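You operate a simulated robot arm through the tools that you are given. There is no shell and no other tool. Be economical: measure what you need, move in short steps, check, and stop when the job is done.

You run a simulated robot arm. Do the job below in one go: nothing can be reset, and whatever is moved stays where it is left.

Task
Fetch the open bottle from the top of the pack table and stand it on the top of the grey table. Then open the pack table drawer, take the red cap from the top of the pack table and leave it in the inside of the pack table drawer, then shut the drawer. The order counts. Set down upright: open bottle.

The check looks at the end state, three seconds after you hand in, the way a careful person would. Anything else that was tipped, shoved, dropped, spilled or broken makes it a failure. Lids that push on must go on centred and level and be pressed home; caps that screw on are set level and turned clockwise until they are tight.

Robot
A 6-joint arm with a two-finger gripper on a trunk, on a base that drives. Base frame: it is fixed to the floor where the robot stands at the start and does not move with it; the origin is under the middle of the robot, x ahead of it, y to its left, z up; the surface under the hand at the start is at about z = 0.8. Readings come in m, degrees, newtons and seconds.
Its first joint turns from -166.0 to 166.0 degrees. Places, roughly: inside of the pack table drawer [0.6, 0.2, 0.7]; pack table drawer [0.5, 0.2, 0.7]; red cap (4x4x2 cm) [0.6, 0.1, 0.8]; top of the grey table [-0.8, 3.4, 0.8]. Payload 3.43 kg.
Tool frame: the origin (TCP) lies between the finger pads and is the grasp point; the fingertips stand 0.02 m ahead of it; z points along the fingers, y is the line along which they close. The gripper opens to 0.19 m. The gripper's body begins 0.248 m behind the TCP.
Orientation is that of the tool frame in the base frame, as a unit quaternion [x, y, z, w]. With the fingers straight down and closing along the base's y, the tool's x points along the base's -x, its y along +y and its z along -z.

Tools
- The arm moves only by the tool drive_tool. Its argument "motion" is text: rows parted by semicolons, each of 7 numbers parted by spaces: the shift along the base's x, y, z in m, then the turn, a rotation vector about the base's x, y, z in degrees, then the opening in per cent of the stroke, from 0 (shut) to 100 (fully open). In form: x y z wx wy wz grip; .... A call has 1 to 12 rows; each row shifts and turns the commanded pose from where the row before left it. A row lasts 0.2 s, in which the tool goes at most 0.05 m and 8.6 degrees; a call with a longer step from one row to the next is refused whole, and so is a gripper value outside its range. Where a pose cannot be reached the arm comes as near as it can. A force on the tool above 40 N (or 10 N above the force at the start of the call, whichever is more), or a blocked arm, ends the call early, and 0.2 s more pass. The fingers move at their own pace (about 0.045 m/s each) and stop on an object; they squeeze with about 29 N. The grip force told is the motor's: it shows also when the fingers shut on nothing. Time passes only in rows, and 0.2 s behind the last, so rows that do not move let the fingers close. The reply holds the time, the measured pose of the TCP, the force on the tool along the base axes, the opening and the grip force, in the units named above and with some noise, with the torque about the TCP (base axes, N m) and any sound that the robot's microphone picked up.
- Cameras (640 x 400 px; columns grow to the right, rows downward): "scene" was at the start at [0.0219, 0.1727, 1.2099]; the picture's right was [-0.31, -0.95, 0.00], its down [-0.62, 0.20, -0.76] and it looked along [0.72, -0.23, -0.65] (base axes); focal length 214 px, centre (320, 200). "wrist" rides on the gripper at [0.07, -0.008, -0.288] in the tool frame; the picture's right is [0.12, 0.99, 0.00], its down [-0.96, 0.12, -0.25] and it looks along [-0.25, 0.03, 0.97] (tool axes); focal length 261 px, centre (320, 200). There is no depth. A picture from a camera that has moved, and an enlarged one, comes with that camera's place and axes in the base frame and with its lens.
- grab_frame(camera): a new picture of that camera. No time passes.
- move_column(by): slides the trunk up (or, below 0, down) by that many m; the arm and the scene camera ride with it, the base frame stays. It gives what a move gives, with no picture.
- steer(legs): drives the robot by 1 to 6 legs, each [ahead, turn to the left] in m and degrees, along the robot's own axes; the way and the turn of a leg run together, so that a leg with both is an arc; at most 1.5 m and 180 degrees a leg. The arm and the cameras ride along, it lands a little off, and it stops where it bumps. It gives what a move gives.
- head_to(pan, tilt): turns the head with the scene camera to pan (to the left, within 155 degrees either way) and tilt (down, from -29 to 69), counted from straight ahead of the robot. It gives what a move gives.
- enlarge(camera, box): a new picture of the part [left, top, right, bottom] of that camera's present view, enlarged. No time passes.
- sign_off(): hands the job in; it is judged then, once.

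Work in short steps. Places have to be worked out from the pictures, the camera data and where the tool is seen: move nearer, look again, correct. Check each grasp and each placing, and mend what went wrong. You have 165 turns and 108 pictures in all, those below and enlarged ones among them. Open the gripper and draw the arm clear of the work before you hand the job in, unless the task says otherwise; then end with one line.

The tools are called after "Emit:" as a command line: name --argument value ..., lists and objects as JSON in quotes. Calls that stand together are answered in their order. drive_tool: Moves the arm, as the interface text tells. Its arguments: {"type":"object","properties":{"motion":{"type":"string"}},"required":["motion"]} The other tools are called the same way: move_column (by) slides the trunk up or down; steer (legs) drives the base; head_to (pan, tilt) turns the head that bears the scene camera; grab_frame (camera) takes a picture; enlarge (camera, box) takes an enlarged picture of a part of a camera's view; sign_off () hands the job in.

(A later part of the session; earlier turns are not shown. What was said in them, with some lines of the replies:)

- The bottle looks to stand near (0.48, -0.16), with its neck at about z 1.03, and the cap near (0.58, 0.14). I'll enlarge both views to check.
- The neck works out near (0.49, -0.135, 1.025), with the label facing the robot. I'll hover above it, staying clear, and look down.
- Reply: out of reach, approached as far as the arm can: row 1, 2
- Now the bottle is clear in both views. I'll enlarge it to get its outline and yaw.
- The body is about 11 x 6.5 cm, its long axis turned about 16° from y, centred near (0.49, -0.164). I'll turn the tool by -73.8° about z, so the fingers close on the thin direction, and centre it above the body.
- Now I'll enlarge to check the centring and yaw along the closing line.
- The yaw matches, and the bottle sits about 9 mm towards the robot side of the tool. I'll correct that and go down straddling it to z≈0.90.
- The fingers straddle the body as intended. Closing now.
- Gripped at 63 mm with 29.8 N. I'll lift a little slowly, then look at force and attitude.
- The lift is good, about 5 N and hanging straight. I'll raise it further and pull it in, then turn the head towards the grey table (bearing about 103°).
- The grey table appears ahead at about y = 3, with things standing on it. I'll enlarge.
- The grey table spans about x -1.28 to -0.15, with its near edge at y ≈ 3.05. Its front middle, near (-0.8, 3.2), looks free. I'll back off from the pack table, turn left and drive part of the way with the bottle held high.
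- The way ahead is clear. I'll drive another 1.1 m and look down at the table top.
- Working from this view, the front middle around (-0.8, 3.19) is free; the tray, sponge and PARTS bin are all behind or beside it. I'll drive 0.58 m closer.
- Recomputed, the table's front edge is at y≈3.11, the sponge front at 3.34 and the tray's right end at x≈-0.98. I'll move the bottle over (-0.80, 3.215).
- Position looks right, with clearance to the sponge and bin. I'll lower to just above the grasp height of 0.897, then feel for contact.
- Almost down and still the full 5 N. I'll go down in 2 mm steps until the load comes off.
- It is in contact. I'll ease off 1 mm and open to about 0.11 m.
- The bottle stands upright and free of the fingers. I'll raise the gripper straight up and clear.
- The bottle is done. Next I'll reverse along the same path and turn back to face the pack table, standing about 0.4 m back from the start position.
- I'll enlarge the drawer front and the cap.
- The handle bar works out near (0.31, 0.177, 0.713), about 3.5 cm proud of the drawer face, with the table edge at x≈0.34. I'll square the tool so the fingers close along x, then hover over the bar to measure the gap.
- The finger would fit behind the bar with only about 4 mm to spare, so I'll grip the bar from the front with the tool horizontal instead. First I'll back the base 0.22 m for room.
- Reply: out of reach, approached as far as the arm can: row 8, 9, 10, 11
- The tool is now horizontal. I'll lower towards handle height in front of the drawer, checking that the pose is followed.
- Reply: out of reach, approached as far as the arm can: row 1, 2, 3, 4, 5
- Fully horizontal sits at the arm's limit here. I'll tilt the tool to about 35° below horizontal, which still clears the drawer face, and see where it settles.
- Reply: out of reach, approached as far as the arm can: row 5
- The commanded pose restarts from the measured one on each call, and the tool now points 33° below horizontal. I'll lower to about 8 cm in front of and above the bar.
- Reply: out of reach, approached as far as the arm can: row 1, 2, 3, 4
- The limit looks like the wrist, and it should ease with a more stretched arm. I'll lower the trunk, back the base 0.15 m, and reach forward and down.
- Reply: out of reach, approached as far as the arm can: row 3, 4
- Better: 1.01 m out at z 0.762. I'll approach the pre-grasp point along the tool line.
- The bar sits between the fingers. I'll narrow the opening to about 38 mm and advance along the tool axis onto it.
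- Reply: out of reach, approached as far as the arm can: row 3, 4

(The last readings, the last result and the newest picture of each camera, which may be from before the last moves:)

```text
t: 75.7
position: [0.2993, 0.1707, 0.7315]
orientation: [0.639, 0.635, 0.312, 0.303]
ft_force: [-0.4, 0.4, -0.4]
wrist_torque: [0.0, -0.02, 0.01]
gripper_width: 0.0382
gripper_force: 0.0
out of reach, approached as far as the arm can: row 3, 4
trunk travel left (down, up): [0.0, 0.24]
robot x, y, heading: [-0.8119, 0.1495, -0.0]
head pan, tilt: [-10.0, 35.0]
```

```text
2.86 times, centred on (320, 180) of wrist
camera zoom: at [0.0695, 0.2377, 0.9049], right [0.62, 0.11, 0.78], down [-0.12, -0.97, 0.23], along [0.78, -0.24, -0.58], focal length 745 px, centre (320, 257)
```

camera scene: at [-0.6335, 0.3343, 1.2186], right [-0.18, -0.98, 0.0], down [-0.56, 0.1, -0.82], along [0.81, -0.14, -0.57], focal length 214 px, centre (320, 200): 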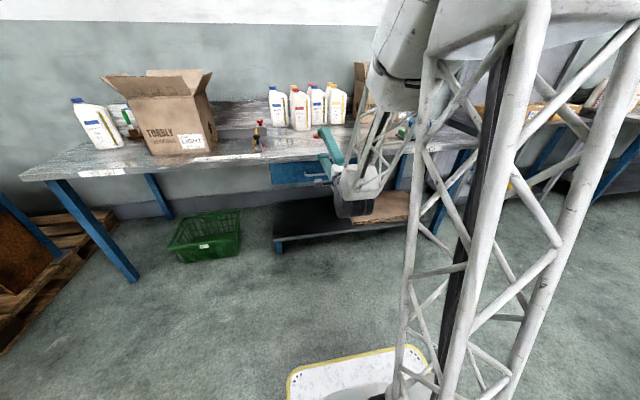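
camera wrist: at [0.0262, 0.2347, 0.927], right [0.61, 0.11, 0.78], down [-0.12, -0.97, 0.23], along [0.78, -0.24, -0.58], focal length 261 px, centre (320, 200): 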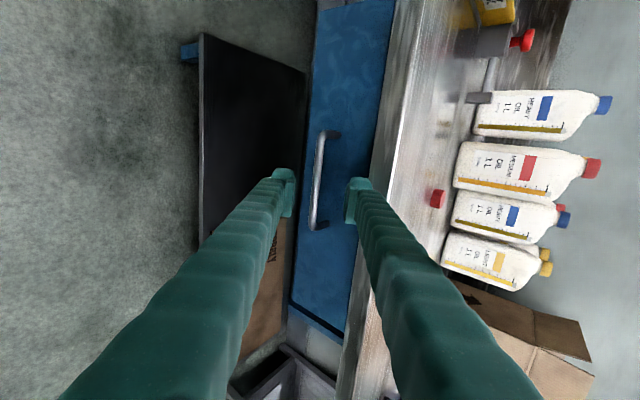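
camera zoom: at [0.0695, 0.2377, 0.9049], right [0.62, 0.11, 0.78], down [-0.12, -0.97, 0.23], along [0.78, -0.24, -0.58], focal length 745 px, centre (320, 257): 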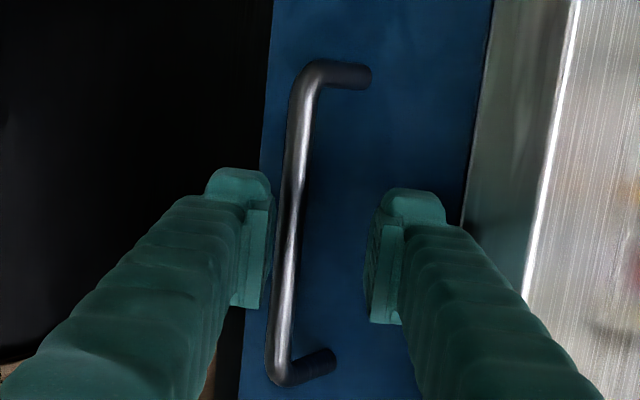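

The bar is about 13 mm towards the lower finger and 10 mm past the tips, and the arm is again at its lower limit. I'll back the base 0.1 m more, then reach further forward.

Emit:
steer --legs '[[-0.1, 0]]'

Emit:
drive_tool --motion "0.03 0 -0.006 0 0 0 20; 0.03 0 -0.006 0 0 0 20; 0.02 0 -0.008 0 0 0 20; 0 0 0 0 0 0 20"

```text
t: 76.8
position: [0.2007, 0.1698, 0.7311]
orientation: [0.638, 0.635, 0.313, 0.303]
ft_force: [0.9, 0.7, 0.3]
wrist_torque: [0.0, 0.01, 0.04]
gripper_width: 0.0383
gripper_force: 0.0
trunk travel left (down, up): [0.0, 0.24]
robot x, y, heading: [-0.9127, 0.1552, 0.1]
head pan, tilt: [-10.0, 35.0]
```

```text
t: 77.8
position: [0.282, 0.1692, 0.7119]
orientation: [0.639, 0.635, 0.311, 0.304]
ft_force: [0.4, 0.2, 0.2]
wrist_torque: [0.03, 0.01, 0.03]
gripper_width: 0.0379
gripper_force: 0.1
trunk travel left (down, up): [0.0, 0.24]
robot x, y, heading: [-0.9105, 0.1501, 0.1]
head pan, tilt: [-10.0, 35.0]
```

No limit this time. I'll align with the bar's axis, taking the bar at about (0.316, 0.702), and check before going in.

Emit:
drive_tool --motion "0.007 0.003 0.010 0 0 0 20; 0 0 0 0 0 0 20"

Emit:
enlarge --camera "wrist" --box '[240, 110, 400, 250]'

```text
t: 78.5
position: [0.2876, 0.1714, 0.7205]
orientation: [0.638, 0.635, 0.312, 0.304]
ft_force: [0.5, 0.0, -0.3]
wrist_torque: [0.03, 0.01, 0.03]
gripper_width: 0.0377
gripper_force: 0.1
trunk travel left (down, up): [0.0, 0.24]
robot x, y, heading: [-0.9083, 0.1526, -0.1]
head pan, tilt: [-10.0, 35.0]
```

```text
2.86 times, centred on (320, 180) of wrist
camera zoom: at [0.0586, 0.2394, 0.8947], right [0.62, 0.11, 0.78], down [-0.12, -0.97, 0.23], along [0.78, -0.24, -0.58], focal length 745 px, centre (320, 257)
```

zoom: 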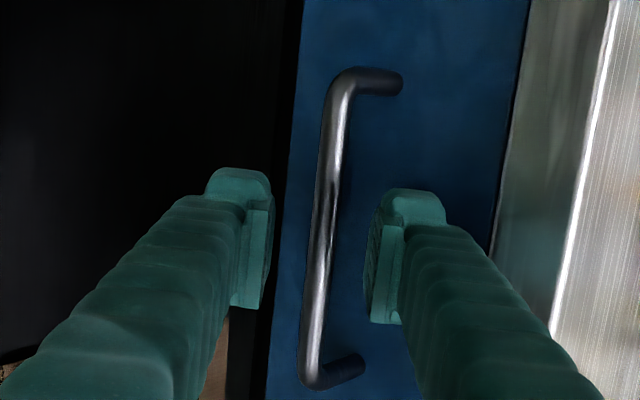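

Centred now. I'll advance about 26 mm along the tool axis and close on the bar.

Emit:
drive_tool --motion "0.007 0 -0.0055 0 0 0 20; 0.007 0 -0.0055 0 0 0 20; 0.006 0 -0.005 0 0 0 20; 0 0 0 0 0 0 20; 0 0 0 0 0 0 0; 0 0 0 0 0 0 0; 0 0 0 0 0 0 0; 0 0 0 0 0 0 0"

Emit:
enlarge --camera "wrist" --box '[240, 110, 400, 250]'

```text
t: 80.2
position: [0.3088, 0.1719, 0.7054]
orientation: [0.638, 0.635, 0.312, 0.304]
ft_force: [0.5, -1.3, 10.6]
wrist_torque: [-0.85, -0.09, 0.65]
gripper_width: 0.0106
gripper_force: 43.5
trunk travel left (down, up): [0.0, 0.24]
robot x, y, heading: [-0.9128, 0.1536, -0.1]
head pan, tilt: [-10.0, 35.0]
```

```text
2.86 times, centred on (320, 180) of wrist
camera zoom: at [0.0786, 0.2399, 0.8798], right [0.62, 0.11, 0.78], down [-0.12, -0.97, 0.23], along [0.78, -0.24, -0.58], focal length 745 px, centre (320, 257)
```

zoom: 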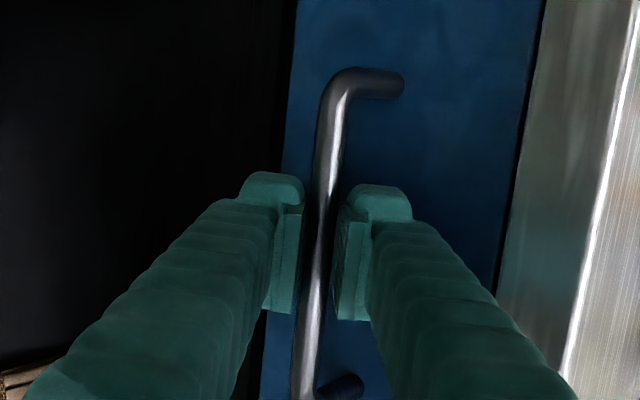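

The bar is gripped, with an opening of 10.6 mm. I'll pull by driving the base back, 6 cm first as a test.

Emit:
steer --legs '[[-0.06, 0]]'

Emit:
enlarge --camera "wrist" --box '[160, 60, 480, 260]'

```text
t: 81.2
position: [0.2485, 0.1726, 0.7066]
orientation: [0.638, 0.634, 0.313, 0.304]
ft_force: [-0.3, 5.1, 15.6]
wrist_torque: [-0.76, -0.12, 0.76]
gripper_width: 0.0106
gripper_force: 44.0
trunk travel left (down, up): [0.0, 0.24]
robot x, y, heading: [-0.9719, 0.1519, 0.1]
head pan, tilt: [-10.0, 35.0]
```

```text
2.00 times, centred on (320, 160) of wrist
camera zoom: at [0.0188, 0.24, 0.8799], right [0.62, 0.11, 0.78], down [-0.12, -0.97, 0.23], along [0.78, -0.24, -0.58], focal length 521 px, centre (320, 280)
```

zoom: 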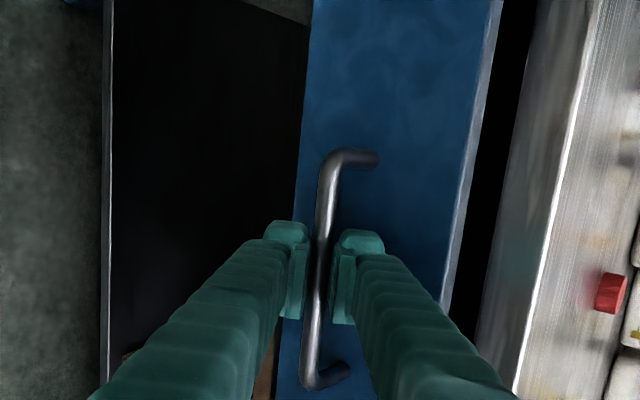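

The drawer is following. I'll pull another 15 cm.

Emit:
steer --legs '[[-0.15, 0]]'

Emit:
grab_frame --camera "wrist"

Emit:
grab_frame --camera "scene"

```text
t: 82.6
position: [0.0981, 0.1722, 0.7067]
orientation: [0.639, 0.634, 0.313, 0.304]
ft_force: [0.9, 24.8, 7.8]
wrist_torque: [-0.49, -0.02, 1.08]
gripper_width: 0.0104
gripper_force: 44.1
trunk travel left (down, up): [0.0, 0.24]
robot x, y, heading: [-1.1182, 0.1525, -0.0]
head pan, tilt: [-10.0, 35.0]
```

```text
67 pictures are left
camera wrist: at [-0.1324, 0.2401, 0.8798], right [0.62, 0.11, 0.78], down [-0.12, -0.97, 0.23], along [0.78, -0.24, -0.58], focal length 261 px, centre (320, 200)
```

wrist: 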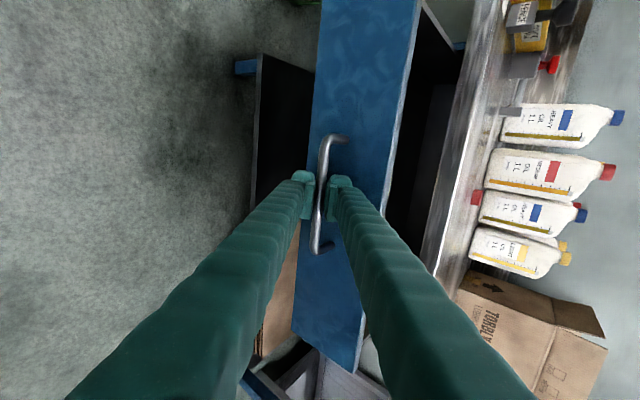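

```text
66 pictures are left
camera scene: at [-1.0944, 0.3355, 1.1935], right [-0.17, -0.98, 0.0], down [-0.56, 0.1, -0.82], along [0.81, -0.14, -0.57], focal length 214 px, centre (320, 200)
```

scene: 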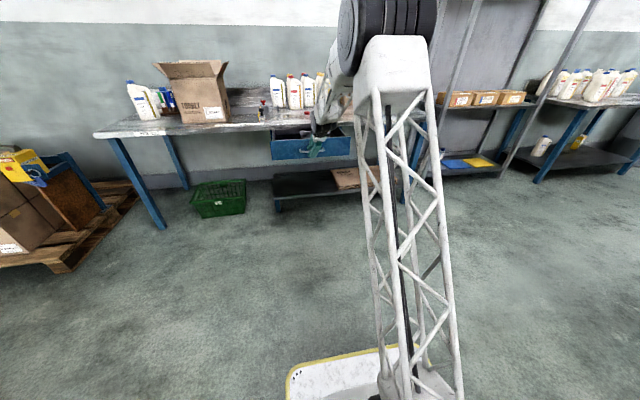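

The drawer is open about 21 cm. I'll release the bar and withdraw along the tool axis.

Emit:
drive_tool --motion "0 0 0 0 0 0 20; 0 0 0 0 0 0 20; 0 0 0 0 0 0 20; -0.01 0 0.008 0 0 0 20; -0.02 0 0.016 0 0 0 20; -0.03 0 0.025 0 0 0 20; -0.03 0 0.025 0 0 0 20; 0 0 0.04 0 0 0 20; 0 0 0.04 0 0 0 20; 0 0 0.04 0 0 0 20; 0 0 0 0 0 0 20"

Emit:
grab_frame --camera "wrist"

```text
t: 85.0
position: [0.0097, 0.1714, 0.8993]
orientation: [0.638, 0.634, 0.313, 0.304]
ft_force: [0.3, 0.7, 0.3]
wrist_torque: [0.01, 0.0, -0.01]
gripper_width: 0.0379
gripper_force: 0.0
trunk travel left (down, up): [0.0, 0.24]
robot x, y, heading: [-1.1234, 0.1537, -0.2]
head pan, tilt: [-10.0, 35.0]
```

```text
65 pictures are left
camera wrist: at [-0.2217, 0.2388, 1.0729], right [0.62, 0.11, 0.78], down [-0.12, -0.97, 0.23], along [0.78, -0.24, -0.58], focal length 261 px, centre (320, 200)
```

wrist: 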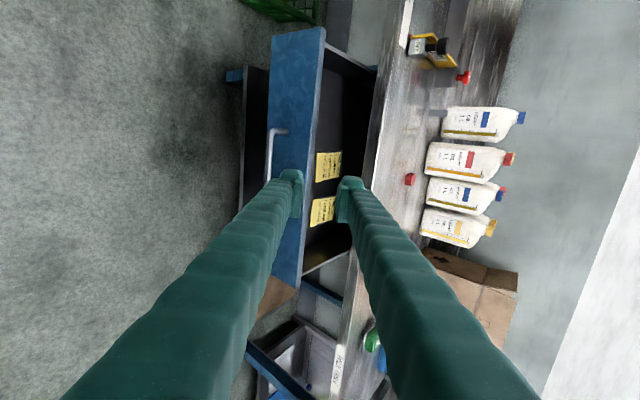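

The drawer is clear. I'll raise and turn the tool straight down again with the opening at about 38%.

Emit:
drive_tool --motion "0 0 0.04 0 0 0 38; 0 0 0.03 0 8.5 0 38; 0 0 0.03 0 8.5 0 38; 0 0 0.03 0 8.5 0 38; 0 0 0.02 0 8.5 0 38; 0 0 0 0 8.5 0 38; 0 0 0 0 8.5 0 38; 0 0 0 0 1 0 38; 0 0 0 0 0 0 38"

Emit:
steer --legs '[[0.72, 0]]'

Emit:
grab_frame --camera "wrist"

Emit:
grab_frame --camera "scene"

```text
t: 87.0
position: [-0.049, 0.1711, 1.0064]
orientation: [0.708, 0.699, 0.07, 0.064]
ft_force: [0.0, -0.2, -0.2]
wrist_torque: [0.01, -0.03, 0.02]
gripper_width: 0.0722
gripper_force: 0.0
out of reach, approached as far as the arm can: row 5, 6, 7, 8
trunk travel left (down, up): [0.0, 0.24]
robot x, y, heading: [-1.1227, 0.1498, 0.0]
head pan, tilt: [-10.0, 35.0]
```

```text
t: 90.8
position: [0.6453, 0.1801, 1.0054]
orientation: [0.706, 0.702, 0.071, 0.065]
ft_force: [-0.3, -0.1, 0.0]
wrist_torque: [-0.04, 0.01, 0.0]
gripper_width: 0.0723
gripper_force: 0.1
trunk travel left (down, up): [0.0, 0.24]
robot x, y, heading: [-0.4297, 0.1534, 0.4]
head pan, tilt: [-10.0, 35.0]
```

```text
64 pictures are left
camera wrist: at [0.5837, 0.2468, 1.2886], right [0.98, 0.11, 0.19], down [0.06, -0.96, 0.26], along [0.21, -0.24, -0.95], focal length 261 px, centre (320, 200)
```

wrist: 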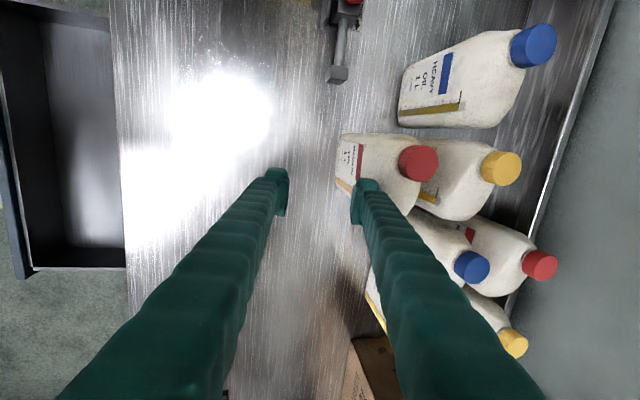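

```text
63 pictures are left
camera scene: at [-0.4002, 0.3373, 1.1936], right [-0.17, -0.99, 0.0], down [-0.57, 0.1, -0.82], along [0.81, -0.14, -0.57], focal length 214 px, centre (320, 200)
```

scene: 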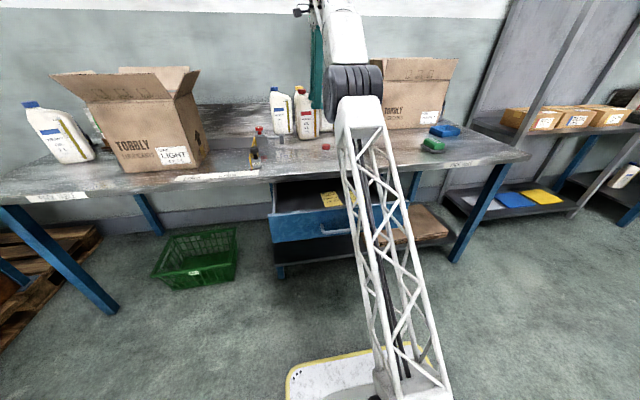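

The hand came in close to the bottles, though nothing was touched since forces are nil. I'll go up first and then back towards the cap position.

Emit:
drive_tool --motion "-0.01 0 0.04 0 0 0 38; -0.02 -0.005 0.03 0 0 0 38; -0.02 -0.01 0 0 6 0 38; -0.02 -0.01 0 0 5.3 0 38; 0 0 0 0 0 0 38"

Emit:
grab_frame --camera "wrist"

```text
t: 92.0
position: [0.5234, 0.1562, 1.0245]
orientation: [0.71, 0.705, 0.005, -0.002]
ft_force: [0.2, 1.4, 0.4]
wrist_torque: [0.0, 0.01, -0.02]
gripper_width: 0.0723
gripper_force: 0.0
out of reach, approached as far as the arm can: row 1, 2, 3, 4
trunk travel left (down, up): [0.0, 0.24]
robot x, y, heading: [-0.429, 0.156, 0.3]
head pan, tilt: [-10.0, 35.0]
```

```text
62 pictures are left
camera wrist: at [0.5151, 0.2231, 1.3128], right [0.99, 0.11, 0.01], down [0.11, -0.96, 0.24], along [0.03, -0.24, -0.97], focal length 261 px, centre (320, 200)
```

wrist: 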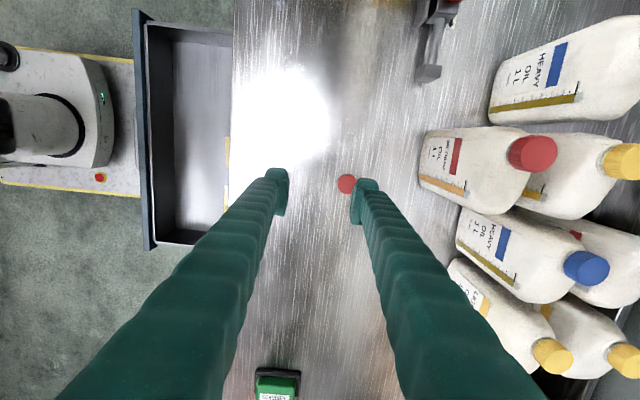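

The cap is at about (0.577, 0.138). That is 1.0 m from the axis, slightly too far, so I'll pull the arm back and drive 0.15 m closer.

Emit:
drive_tool --motion "-0.03 0 0.005 0 0 0 38; -0.04 0 0.01 0 0 0 38; -0.04 0 0.01 0 0 0 38; -0.04 0 0.01 0 0 0 38; 0 0 0 0 0 0 38"

Emit:
steer --legs '[[0.15, 0]]'

Emit:
grab_frame --camera "wrist"

```text
t: 93.2
position: [0.3736, 0.1533, 1.0588]
orientation: [0.709, 0.705, 0.001, -0.006]
ft_force: [0.0, -0.6, -0.4]
wrist_torque: [0.0, -0.07, -0.01]
gripper_width: 0.0724
gripper_force: 0.1
trunk travel left (down, up): [0.0, 0.24]
robot x, y, heading: [-0.4245, 0.155, 0.1]
head pan, tilt: [-10.0, 35.0]
```

```text
t: 94.6
position: [0.5246, 0.1538, 1.0593]
orientation: [0.709, 0.705, 0.002, -0.004]
ft_force: [-0.1, 0.6, -0.1]
wrist_torque: [-0.02, 0.01, 0.0]
gripper_width: 0.0721
gripper_force: 0.2
trunk travel left (down, up): [0.0, 0.24]
robot x, y, heading: [-0.2743, 0.1559, 0.2]
head pan, tilt: [-10.0, 35.0]
```

```text
61 pictures are left
camera wrist: at [0.5179, 0.2205, 1.3482], right [0.99, 0.11, 0.0], down [0.11, -0.96, 0.24], along [0.02, -0.24, -0.97], focal length 261 px, centre (320, 200)
```

wrist: 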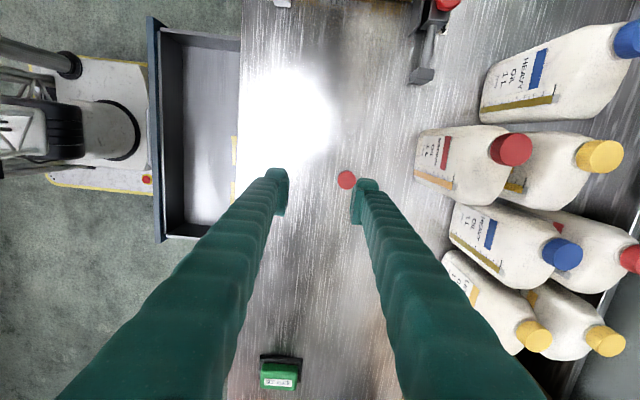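

The cap is confirmed at (0.579, 0.137). I'll move above it and descend part way to check.

Emit:
drive_tool --motion "0.027 -0.0085 0 0 0 0 38; 0.0275 -0.0085 0 0 0 0 38; 0 0 -0.04 0 0 0 38; 0 0 -0.04 0 0 0 38; 0 0 -0.04 0 0 0 38; 0 0 -0.04 0 0 0 38; 0 0 0 0 0 0 38"

Emit:
grab_frame --camera "wrist"

```text
t: 96.2
position: [0.5791, 0.1383, 0.8974]
orientation: [0.71, 0.705, 0.001, -0.005]
ft_force: [0.1, 1.3, 0.0]
wrist_torque: [-0.01, 0.0, -0.01]
gripper_width: 0.0722
gripper_force: 0.1
trunk travel left (down, up): [0.0, 0.24]
robot x, y, heading: [-0.283, 0.1532, 0.4]
head pan, tilt: [-10.0, 35.0]
```

```text
60 pictures are left
camera wrist: at [0.5735, 0.2057, 1.1868], right [0.99, 0.11, 0.0], down [0.11, -0.96, 0.24], along [0.02, -0.24, -0.97], focal length 261 px, centre (320, 200)
```

wrist: 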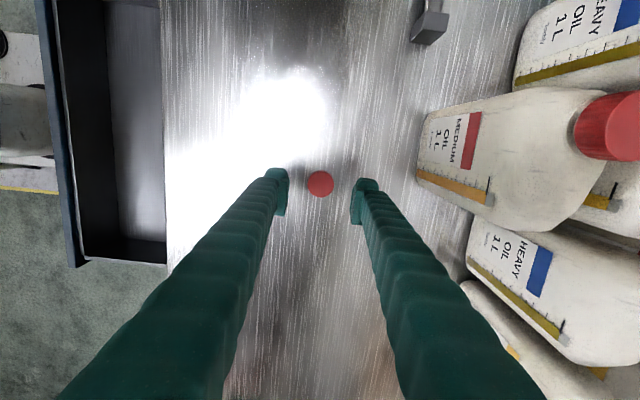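

Well centred. I'll descend to z≈0.823, with the tips just off the table, and close.

Emit:
drive_tool --motion "0 -0.002 -0.03 0 0 0 38; 0 0 -0.03 0 0 0 38; 0 0 -0.01 0 0 0 38; 0 0 -0.004 0 0 0 38; 0 0 0 0 0 0 38; 0 0 0 0 0 0 15; 0 0 0 0 0 0 0; 0 0 0 0 0 0 0; 0 0 0 0 0 0 0; 0 0 0 0 0 0 0"

Emit:
enlarge --camera "wrist" --box '[240, 120, 400, 240]'

```text
t: 98.4
position: [0.5799, 0.1355, 0.8246]
orientation: [0.71, 0.704, 0.001, -0.006]
ft_force: [0.2, 0.6, 0.1]
wrist_torque: [-0.02, 0.01, 0.03]
gripper_width: 0.0322
gripper_force: 29.0
trunk travel left (down, up): [0.0, 0.24]
robot x, y, heading: [-0.278, 0.1526, 0.2]
head pan, tilt: [-10.0, 35.0]
```

```text
3.33 times, centred on (320, 180) of wrist
camera zoom: at [0.5734, 0.2023, 1.1133], right [0.99, 0.11, 0.0], down [0.11, -0.96, 0.24], along [0.02, -0.24, -0.97], focal length 869 px, centre (320, 267)
```

zoom: 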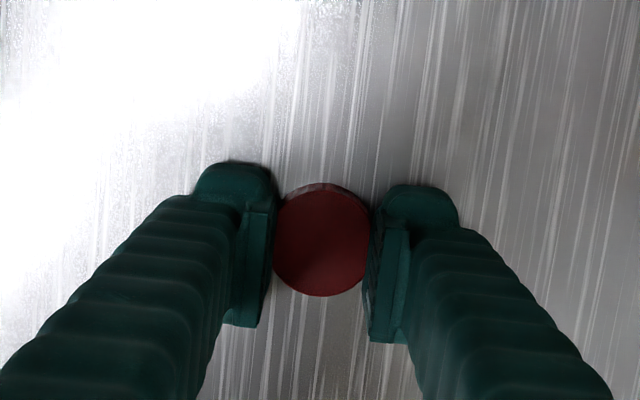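

The cap is gripped at 32 mm. I'll lift it and carry it over the open drawer.

Emit:
drive_tool --motion "0 0 0.03 0 0 0 0; 0 0 0.04 0 0 0 0; 0 0 0.04 0 0 0 0; -0.043 0.004 0 0 0 0 0; -0.043 0.004 0 0 0 0 0; -0.043 0.004 0 0 0 0 0; -0.043 0.004 0 0 0 0 0; -0.043 0.004 0 0 0 0 0; -0.043 0.004 0 0 0 0 0; -0.043 0.004 0 0 0 0 0; -0.043 0.004 0 0 0 0 0; 0 0 0 0 0 0 0"

Emit:
grab_frame --camera "wrist"

Emit:
grab_frame --camera "scene"

```text
t: 101.0
position: [0.2316, 0.1688, 0.935]
orientation: [0.71, 0.705, 0.001, -0.004]
ft_force: [-0.6, -0.6, 0.0]
wrist_torque: [-0.02, 0.01, -0.01]
gripper_width: 0.0319
gripper_force: 29.5
trunk travel left (down, up): [0.0, 0.24]
robot x, y, heading: [-0.2792, 0.1512, 0.3]
head pan, tilt: [-10.0, 35.0]
```

```text
58 pictures are left
camera wrist: at [0.2263, 0.2352, 1.2249], right [0.99, 0.11, 0.0], down [0.11, -0.96, 0.24], along [0.02, -0.24, -0.97], focal length 261 px, centre (320, 200)
```

wrist: 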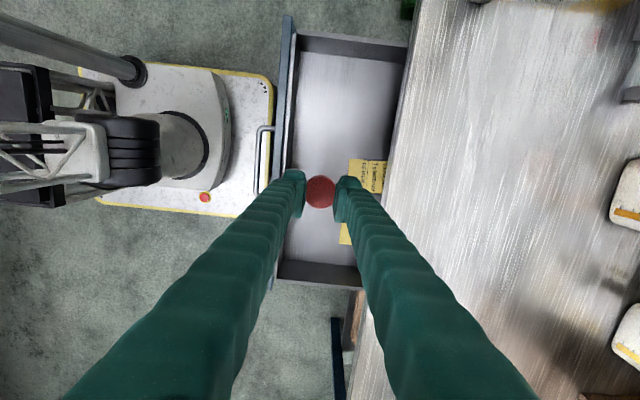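

```text
57 pictures are left
camera scene: at [-0.2505, 0.3381, 1.1936], right [-0.17, -0.99, 0.0], down [-0.57, 0.1, -0.82], along [0.81, -0.14, -0.57], focal length 214 px, centre (320, 200)
```

scene: 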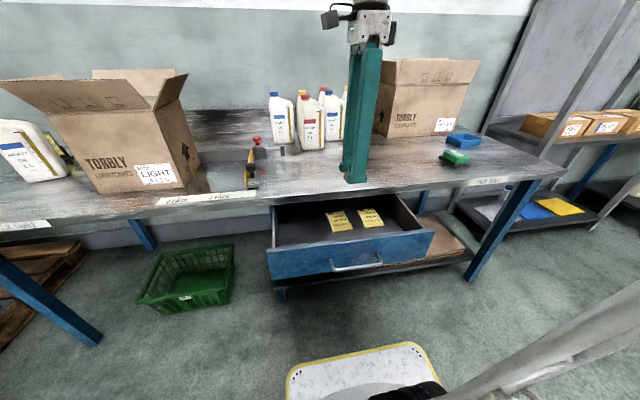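

The cards lie around y 0.12–0.23, so I'll use the bare area of the drawer at (0.25, 0.28). I'll move there and go down to about z 0.74.

Emit:
drive_tool --motion "0.006 0.037 0 0 0 0 0; 0.006 0.037 0 0 0 0 0; 0.006 0.037 0 0 0 0 0; 0 0 -0.04 0 0 0 0; 0 0 -0.04 0 0 0 0; 0 0 -0.04 0 0 0 0; 0 0 -0.04 0 0 0 0; 0 0 0 0 0 0 0"

Emit:
grab_frame --camera "wrist"

Emit:
enlarge --camera "scene" --box '[240, 140, 460, 290]'

```text
t: 102.8
position: [0.253, 0.2777, 0.7739]
orientation: [0.71, 0.705, 0.001, -0.004]
ft_force: [0.1, 0.2, -0.3]
wrist_torque: [0.0, -0.02, -0.01]
gripper_width: 0.0319
gripper_force: 28.3
trunk travel left (down, up): [0.0, 0.24]
robot x, y, heading: [-0.2763, 0.1545, 0.3]
head pan, tilt: [-10.0, 35.0]
```

```text
56 pictures are left
camera wrist: at [0.2463, 0.346, 1.064], right [0.99, 0.11, 0.0], down [0.11, -0.97, 0.24], along [0.02, -0.24, -0.97], focal length 261 px, centre (320, 200)
```

wrist: 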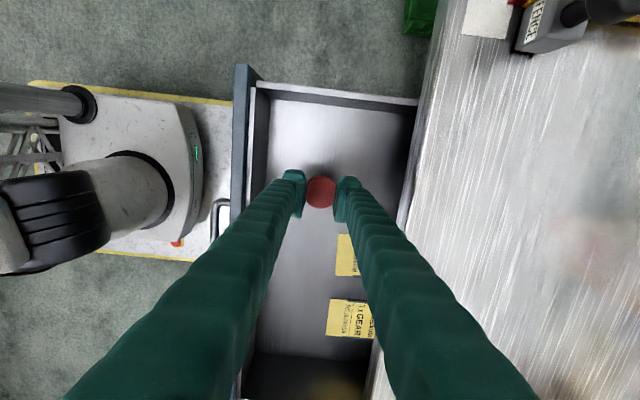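

```text
2.67 times, centred on (350, 215) of scene
camera zoom: at [-0.2506, 0.3381, 1.1936], right [-0.17, -0.99, 0.0], down [-0.57, 0.1, -0.82], along [0.81, -0.14, -0.57], focal length 572 px, centre (240, 160)
```

zoom: 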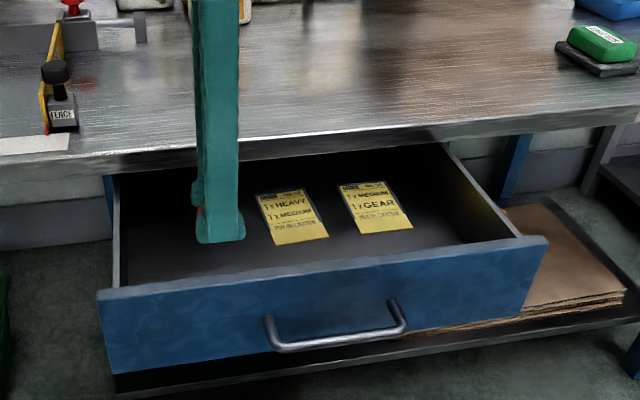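

Good, over bare drawer floor. I'll descend in guarded steps until it touches.

Emit:
drive_tool --motion "0 0 -0.02 0 0 0 0; 0 0 -0.02 0 0 0 0; 0 0 -0.01 0 0 0 0; 0 0 -0.005 0 0 0 0; 0 0 -0.005 0 0 0 0; 0 0 -0.005 0 0 0 0; 0 0 -0.005 0 0 0 0; 0 0 -0.005 0 0 0 0; 0 0 -0.005 0 0 0 0; 0 0 0 0 0 0 0"

Emit:
enlarge --camera "scene" --box '[240, 140, 460, 290]'

```text
t: 105.0
position: [0.252, 0.2768, 0.6938]
orientation: [0.71, 0.705, 0.001, -0.005]
ft_force: [-0.6, -0.3, 0.5]
wrist_torque: [0.03, 0.0, -0.01]
gripper_width: 0.0321
gripper_force: 29.1
trunk travel left (down, up): [0.0, 0.24]
robot x, y, heading: [-0.2785, 0.1579, 0.4]
head pan, tilt: [-10.0, 35.0]
```

```text
2.67 times, centred on (350, 215) of scene
camera zoom: at [-0.2505, 0.3381, 1.1936], right [-0.17, -0.99, 0.0], down [-0.57, 0.1, -0.82], along [0.81, -0.14, -0.57], focal length 572 px, centre (240, 160)
```

zoom: 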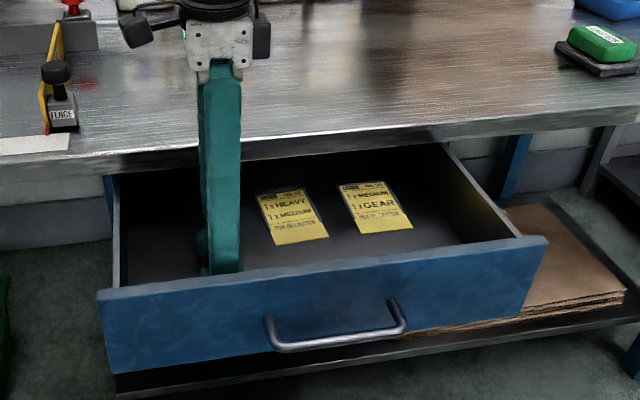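

No contact yet. Continuing down in 4 mm steps.

Emit:
drive_tool --motion "0 0 -0.004 0 0 0 0; 0 0 -0.004 0 0 0 0; 0 0 -0.004 0 0 0 0; 0 0 -0.004 0 0 0 0; 0 0 -0.004 0 0 0 0; 0 0 -0.003 0 0 0 0; 0 0 -0.003 0 0 0 0; 0 0 0 0 0 0 0"

```text
t: 106.1
position: [0.2558, 0.2772, 0.6819]
orientation: [0.71, 0.705, 0.004, -0.003]
ft_force: [0.4, -0.8, 23.8]
wrist_torque: [-0.18, 0.06, 0.09]
gripper_width: 0.032
gripper_force: 28.9
trunk travel left (down, up): [0.0, 0.24]
robot x, y, heading: [-0.2811, 0.1539, 0.4]
head pan, tilt: [-10.0, 35.0]
stopped in row 5: the force on the tool passed its limit at 48 N (the readings are from after the stop); the commanded pose is now the measured one
```

Touched the drawer floor. I'll ease up a hair, open, and rise straight out.

Emit:
drive_tool --motion "0 0 0.002 0 0 0 0; 0 0 0 0 0 0 30; 0 0 0 0 0 0 30; 0 0 0 0 0 0 30; 0 0 0 0 0 0 30; 0 0 0.02 0 0 0 30; 0 0 0.04 0 0 0 30; 0 0 0.04 0 0 0 30; 0 0 0.04 0 0 0 30; 0 0 0.04 0 0 0 30; 0 0 0.04 0 0 0 30; 0 0 0 0 0 0 30"

Emit:
grab_frame --camera "wrist"

Emit:
enlarge --camera "scene" --box '[240, 140, 460, 290]'

```text
t: 108.7
position: [0.2573, 0.2791, 0.9021]
orientation: [0.71, 0.704, 0.003, -0.004]
ft_force: [0.4, 0.0, -0.3]
wrist_torque: [0.0, 0.02, 0.0]
gripper_width: 0.057
gripper_force: 0.1
trunk travel left (down, up): [0.0, 0.24]
robot x, y, heading: [-0.2815, 0.1547, 0.4]
head pan, tilt: [-10.0, 35.0]
```

```text
53 pictures are left
camera wrist: at [0.2495, 0.3458, 1.1909], right [0.99, 0.11, 0.0], down [0.11, -0.97, 0.24], along [0.03, -0.24, -0.97], focal length 261 px, centre (320, 200)
```

wrist: 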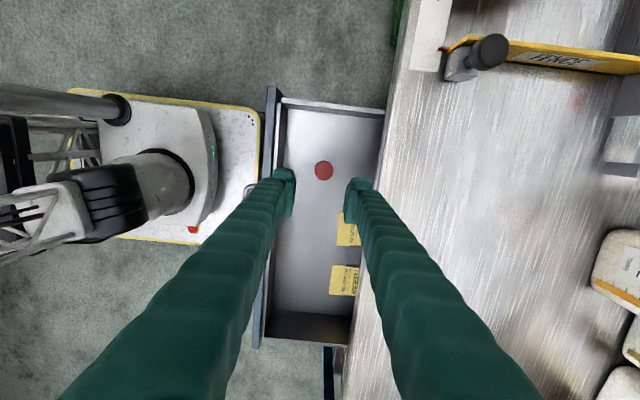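

```text
2.67 times, centred on (350, 215) of scene
camera zoom: at [-0.2505, 0.3381, 1.1936], right [-0.17, -0.99, 0.0], down [-0.57, 0.1, -0.82], along [0.81, -0.14, -0.57], focal length 572 px, centre (240, 160)
```

zoom: 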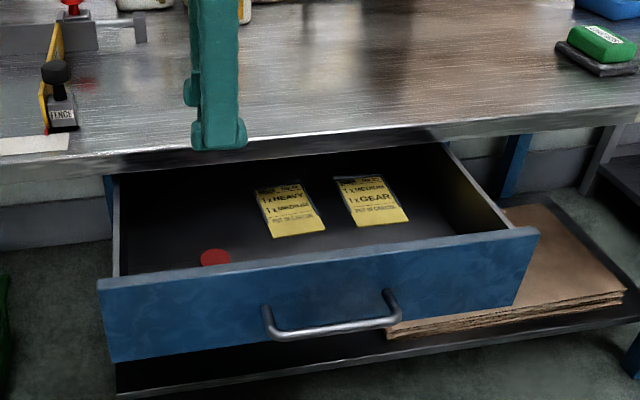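

The cap lies flat in the drawer and is released. Next I'll close the gripper, back off 15 cm, and bring the closed fingers down in front of the handle to push the drawer shut at its centre.

Emit:
steer --legs '[[-0.15, 0]]'

Emit:
drive_tool --motion "-0.025 -0.035 0 0 0 0 0; -0.025 -0.035 0 0 0 0 0; -0.025 -0.033 0 0 0 0 0; 0 0 0 0 0 0 0; 0 0 0 0 0 0 0"

Emit:
grab_frame --camera "wrist"

```text
t: 110.0
position: [0.1086, 0.2792, 0.902]
orientation: [0.709, 0.705, 0.004, -0.003]
ft_force: [0.9, 0.1, -0.9]
wrist_torque: [0.0, 0.01, 0.01]
gripper_width: 0.0569
gripper_force: 0.1
trunk travel left (down, up): [0.0, 0.24]
robot x, y, heading: [-0.4266, 0.1553, 0.6]
head pan, tilt: [-10.0, 35.0]
```

```text
t: 111.2
position: [0.033, 0.1755, 0.9007]
orientation: [0.709, 0.705, 0.004, -0.004]
ft_force: [0.0, 1.0, -0.3]
wrist_torque: [0.0, 0.02, 0.03]
gripper_width: 0.0
gripper_force: 29.0
trunk travel left (down, up): [0.0, 0.24]
robot x, y, heading: [-0.4284, 0.1516, 0.3]
head pan, tilt: [-10.0, 35.0]
```

```text
51 pictures are left
camera wrist: at [0.0263, 0.2426, 1.1894], right [0.99, 0.11, 0.0], down [0.11, -0.97, 0.24], along [0.03, -0.24, -0.97], focal length 261 px, centre (320, 200)
```

wrist: 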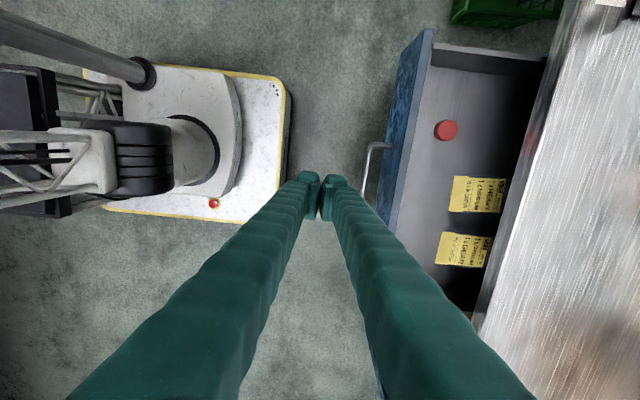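

The bar is at x≈0.118, ahead of the closed fingers. I'll lower to z≈0.712.

Emit:
drive_tool --motion "0 0 -0.04 0 0 0 0; 0 0 -0.04 0 0 0 0; 0 0 -0.04 0 0 0 0; 0 0 -0.04 0 0 0 0; 0 0 -0.03 0 0 0 0; 0 0 0 0 0 0 0"

Emit:
grab_frame --camera "scene"

```text
t: 112.6
position: [0.0339, 0.1763, 0.7103]
orientation: [0.71, 0.705, 0.003, -0.003]
ft_force: [-0.2, -0.5, -0.2]
wrist_torque: [0.03, 0.01, 0.0]
gripper_width: 0.0
gripper_force: 29.5
trunk travel left (down, up): [0.0, 0.24]
robot x, y, heading: [-0.4266, 0.1566, 0.4]
head pan, tilt: [-10.0, 35.0]
```

```text
50 pictures are left
camera scene: at [-0.3986, 0.3373, 1.1936], right [-0.17, -0.99, 0.0], down [-0.57, 0.1, -0.82], along [0.81, -0.14, -0.57], focal length 214 px, centre (320, 200)
```

scene: 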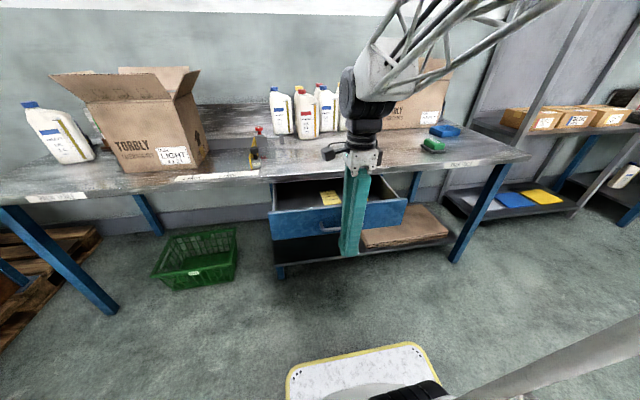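

In position. I'll push the handle forward gently.

Emit:
drive_tool --motion "0.025 0 0 0 0 0 0; 0.02 0 0 0 0 0 0; 0.02 0 0 0 0 0 0; 0.02 0 0 0 0 0 0; 0.02 0 0 0 0 0 0; 0.02 0 0 0 0 0 0; 0.02 0 0 0 0 0 0; 0.02 0 0 0 0 0 0; 0.02 0 0 0 0 0 0; 0.02 0 0 0 0 0 0; 0.02 0 0 0 0 0 0; 0 0 0 0 0 0 0"

Emit:
grab_frame --camera "wrist"

```text
t: 115.2
position: [0.2587, 0.1746, 0.7102]
orientation: [0.71, 0.705, 0.004, -0.004]
ft_force: [0.2, 0.6, -0.2]
wrist_torque: [0.01, -0.01, 0.0]
gripper_width: 0.0005
gripper_force: 29.0
trunk travel left (down, up): [0.0, 0.24]
robot x, y, heading: [-0.4264, 0.1498, 0.5]
head pan, tilt: [-10.0, 35.0]
```

```text
49 pictures are left
camera wrist: at [0.2513, 0.2417, 1.0], right [0.99, 0.11, 0.0], down [0.11, -0.97, 0.24], along [0.03, -0.24, -0.97], focal length 261 px, centre (320, 200)
```

wrist: 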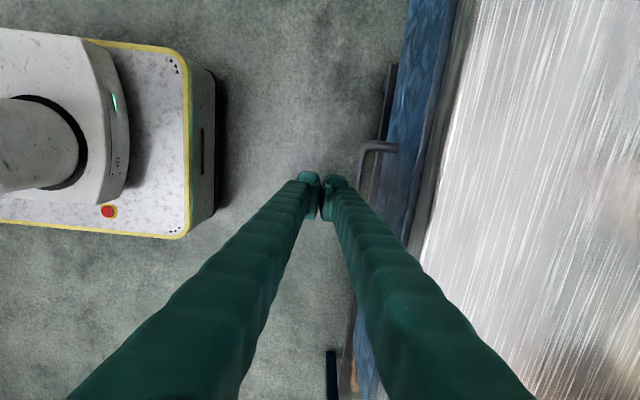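

Drawer nearly shut. I'll continue in small steps until it stops.

Emit:
drive_tool --motion "0.01 0 0 0 0 0 0; 0.008 0 0 0 0 0 0; 0.006 0 0 0 0 0 0; 0.005 0 0 0 0 0 0; 0.004 0 0 0 0 0 0; 0.004 0 0 0 0 0 0; 0.003 0 0 0 0 0 0; 0.003 0 0 0 0 0 0; 0 0 0 0 0 0 0"

Emit:
grab_frame --camera "wrist"

```text
t: 116.3
position: [0.2814, 0.1747, 0.7116]
orientation: [0.71, 0.704, 0.0, -0.007]
ft_force: [-10.9, -0.5, 11.8]
wrist_torque: [-0.17, -0.27, -0.21]
gripper_width: 0.0
gripper_force: 28.6
trunk travel left (down, up): [0.0, 0.24]
robot x, y, heading: [-0.4254, 0.1531, 0.3]
head pan, tilt: [-10.0, 35.0]
stopped in row 5: the force on the tool passed its limit at 48 N (the readings are from after the stop); the commanded pose is now the measured one
```

```text
48 pictures are left
camera wrist: at [0.2773, 0.242, 1.0011], right [0.99, 0.11, -0.01], down [0.11, -0.97, 0.24], along [0.02, -0.24, -0.97], focal length 261 px, centre (320, 200)
```

wrist: 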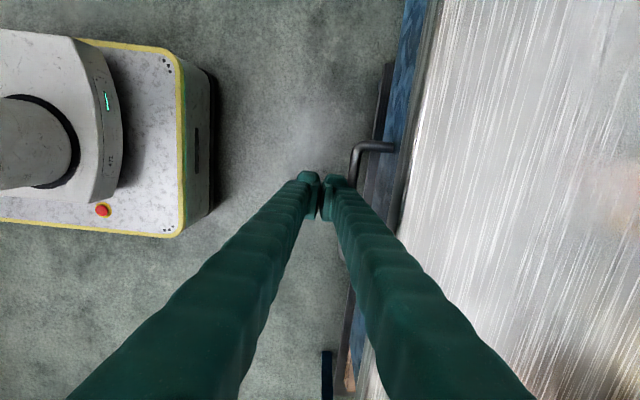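

The push stopped at 48 N with the bar at about x 0.313 (it was about 0.316 when shut at the start). I'll check the drawer front from the scene camera.

Emit:
enlarge --camera "scene" --box '[250, 140, 410, 240]'

Emit:
enlarge --camera "wrist" --box '[300, 0, 460, 200]'

```text
4.00 times, centred on (330, 190) of scene
camera zoom: at [-0.3996, 0.3373, 1.1938], right [-0.17, -0.99, 0.0], down [-0.57, 0.1, -0.82], along [0.81, -0.14, -0.57], focal length 858 px, centre (280, 240)
```

zoom: 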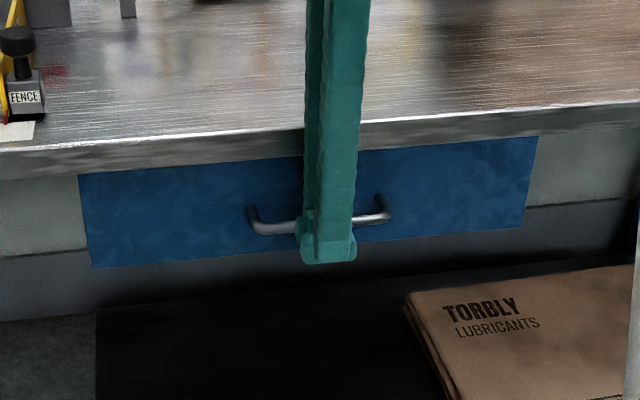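

```text
2.00 times, centred on (380, 100) of wrist
camera zoom: at [0.2773, 0.242, 1.0011], right [0.99, 0.11, -0.01], down [0.11, -0.97, 0.24], along [0.02, -0.24, -0.97], focal length 521 px, centre (200, 400)
```

zoom: 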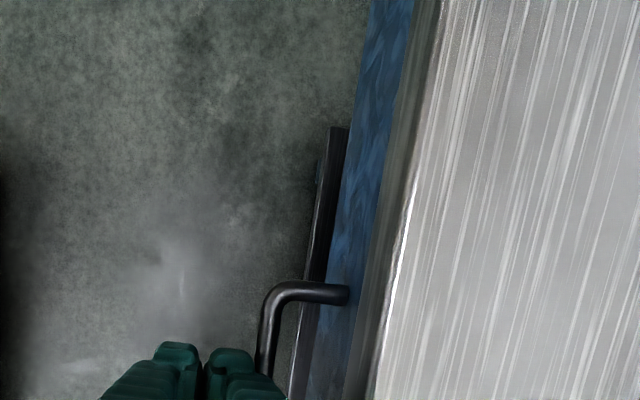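

The front looks flush, with no panel edge showing. I'll draw the fingers straight back, then up, and compare with the starting view.

Emit:
drive_tool --motion "-0.02 0 0 0 0 0 0; -0.04 0 0 0 0 0 0; -0.04 0 0 0 0 0 0; -0.04 0 0 0 0 0 0; 0 0 0.04 0 0 0 0; 0 0 0.04 0 0 0 0; 0 0 0.04 0 0 0 10; 0 0 0.04 0 0 0 30; 0 0 0.04 0 0 0 60; 0 0 0.04 0 0 0 60; 0 0 0 0 0 0 60"

Emit:
grab_frame --camera "scene"

Emit:
enlarge --camera "scene" --box '[250, 140, 410, 240]'

Emit:
enlarge --camera "wrist" --box '[320, 0, 640, 240]'

```text
t: 118.7
position: [0.1431, 0.1767, 0.9505]
orientation: [0.709, 0.705, 0.001, -0.006]
ft_force: [0.1, -1.0, -0.3]
wrist_torque: [-0.02, 0.0, 0.0]
gripper_width: 0.1036
gripper_force: 0.1
trunk travel left (down, up): [0.0, 0.24]
robot x, y, heading: [-0.4275, 0.1538, 0.0]
head pan, tilt: [-10.0, 35.0]
```

```text
45 pictures are left
camera scene: at [-0.399, 0.3373, 1.1936], right [-0.17, -0.99, 0.0], down [-0.57, 0.1, -0.82], along [0.81, -0.14, -0.57], focal length 214 px, centre (320, 200)
```

scene: 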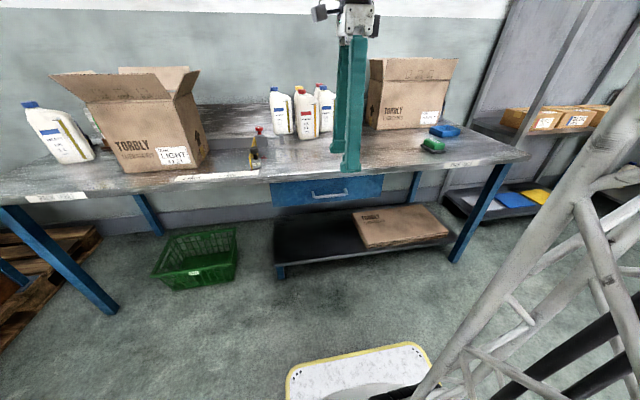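

```text
4.00 times, centred on (330, 190) of scene
camera zoom: at [-0.399, 0.3373, 1.1936], right [-0.17, -0.99, 0.0], down [-0.57, 0.1, -0.82], along [0.81, -0.14, -0.57], focal length 858 px, centre (280, 240)
```

zoom: 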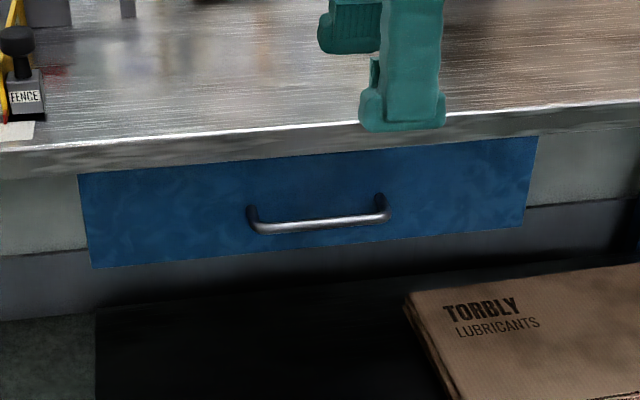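

```text
1.67 times, centred on (480, 120) of wrist
camera zoom: at [0.1384, 0.2434, 1.2396], right [0.99, 0.11, -0.01], down [0.11, -0.97, 0.24], along [0.02, -0.24, -0.97], focal length 434 px, centre (53, 333)
```

zoom: 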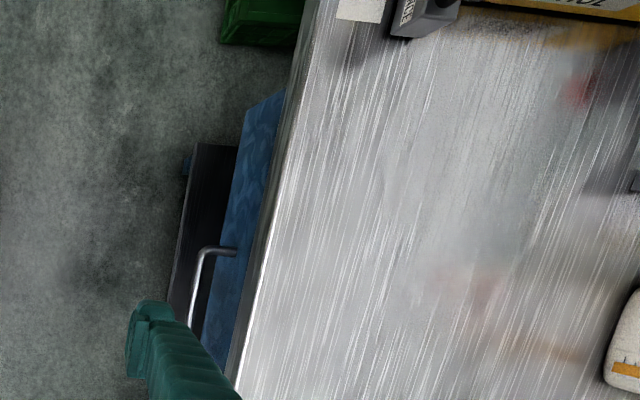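

The drawer is shut as at the start and the pack table is undisturbed. I'll take one last look at the grey table to confirm the bottle still stands.

Emit:
head_to --pan 100 --tilt 20

Emit:
enlarge --camera "scene" --box '[220, 110, 420, 235]'

```text
t: 120.5
position: [0.1431, 0.1754, 0.9495]
orientation: [0.709, 0.705, 0.001, -0.007]
ft_force: [1.2, -0.3, -0.4]
wrist_torque: [0.03, -0.02, -0.01]
gripper_width: 0.1138
gripper_force: 0.0
trunk travel left (down, up): [0.0, 0.24]
robot x, y, heading: [-0.4281, 0.1504, 0.2]
head pan, tilt: [100.0, 20.0]
```

```text
3.20 times, centred on (320, 172) of scene
camera zoom: at [-0.5025, 0.4438, 1.2174], right [0.98, 0.18, 0.0], down [0.06, -0.34, -0.94], along [-0.17, 0.92, -0.34], focal length 686 px, centre (320, 288)
```

zoom: 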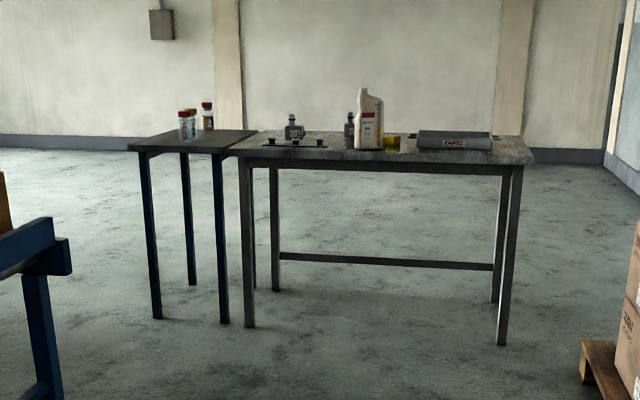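

The bottle stands upright on the grey table, the cap is in the shut drawer, and the gripper is open and clear, so I'm handing in.

Emit:
sign_off

```text
The job is handed in.
```

The open bottle stands upright on the grey table, and the red cap lies in the pack table drawer, which is shut; nothing else looked moved in the last pictures.
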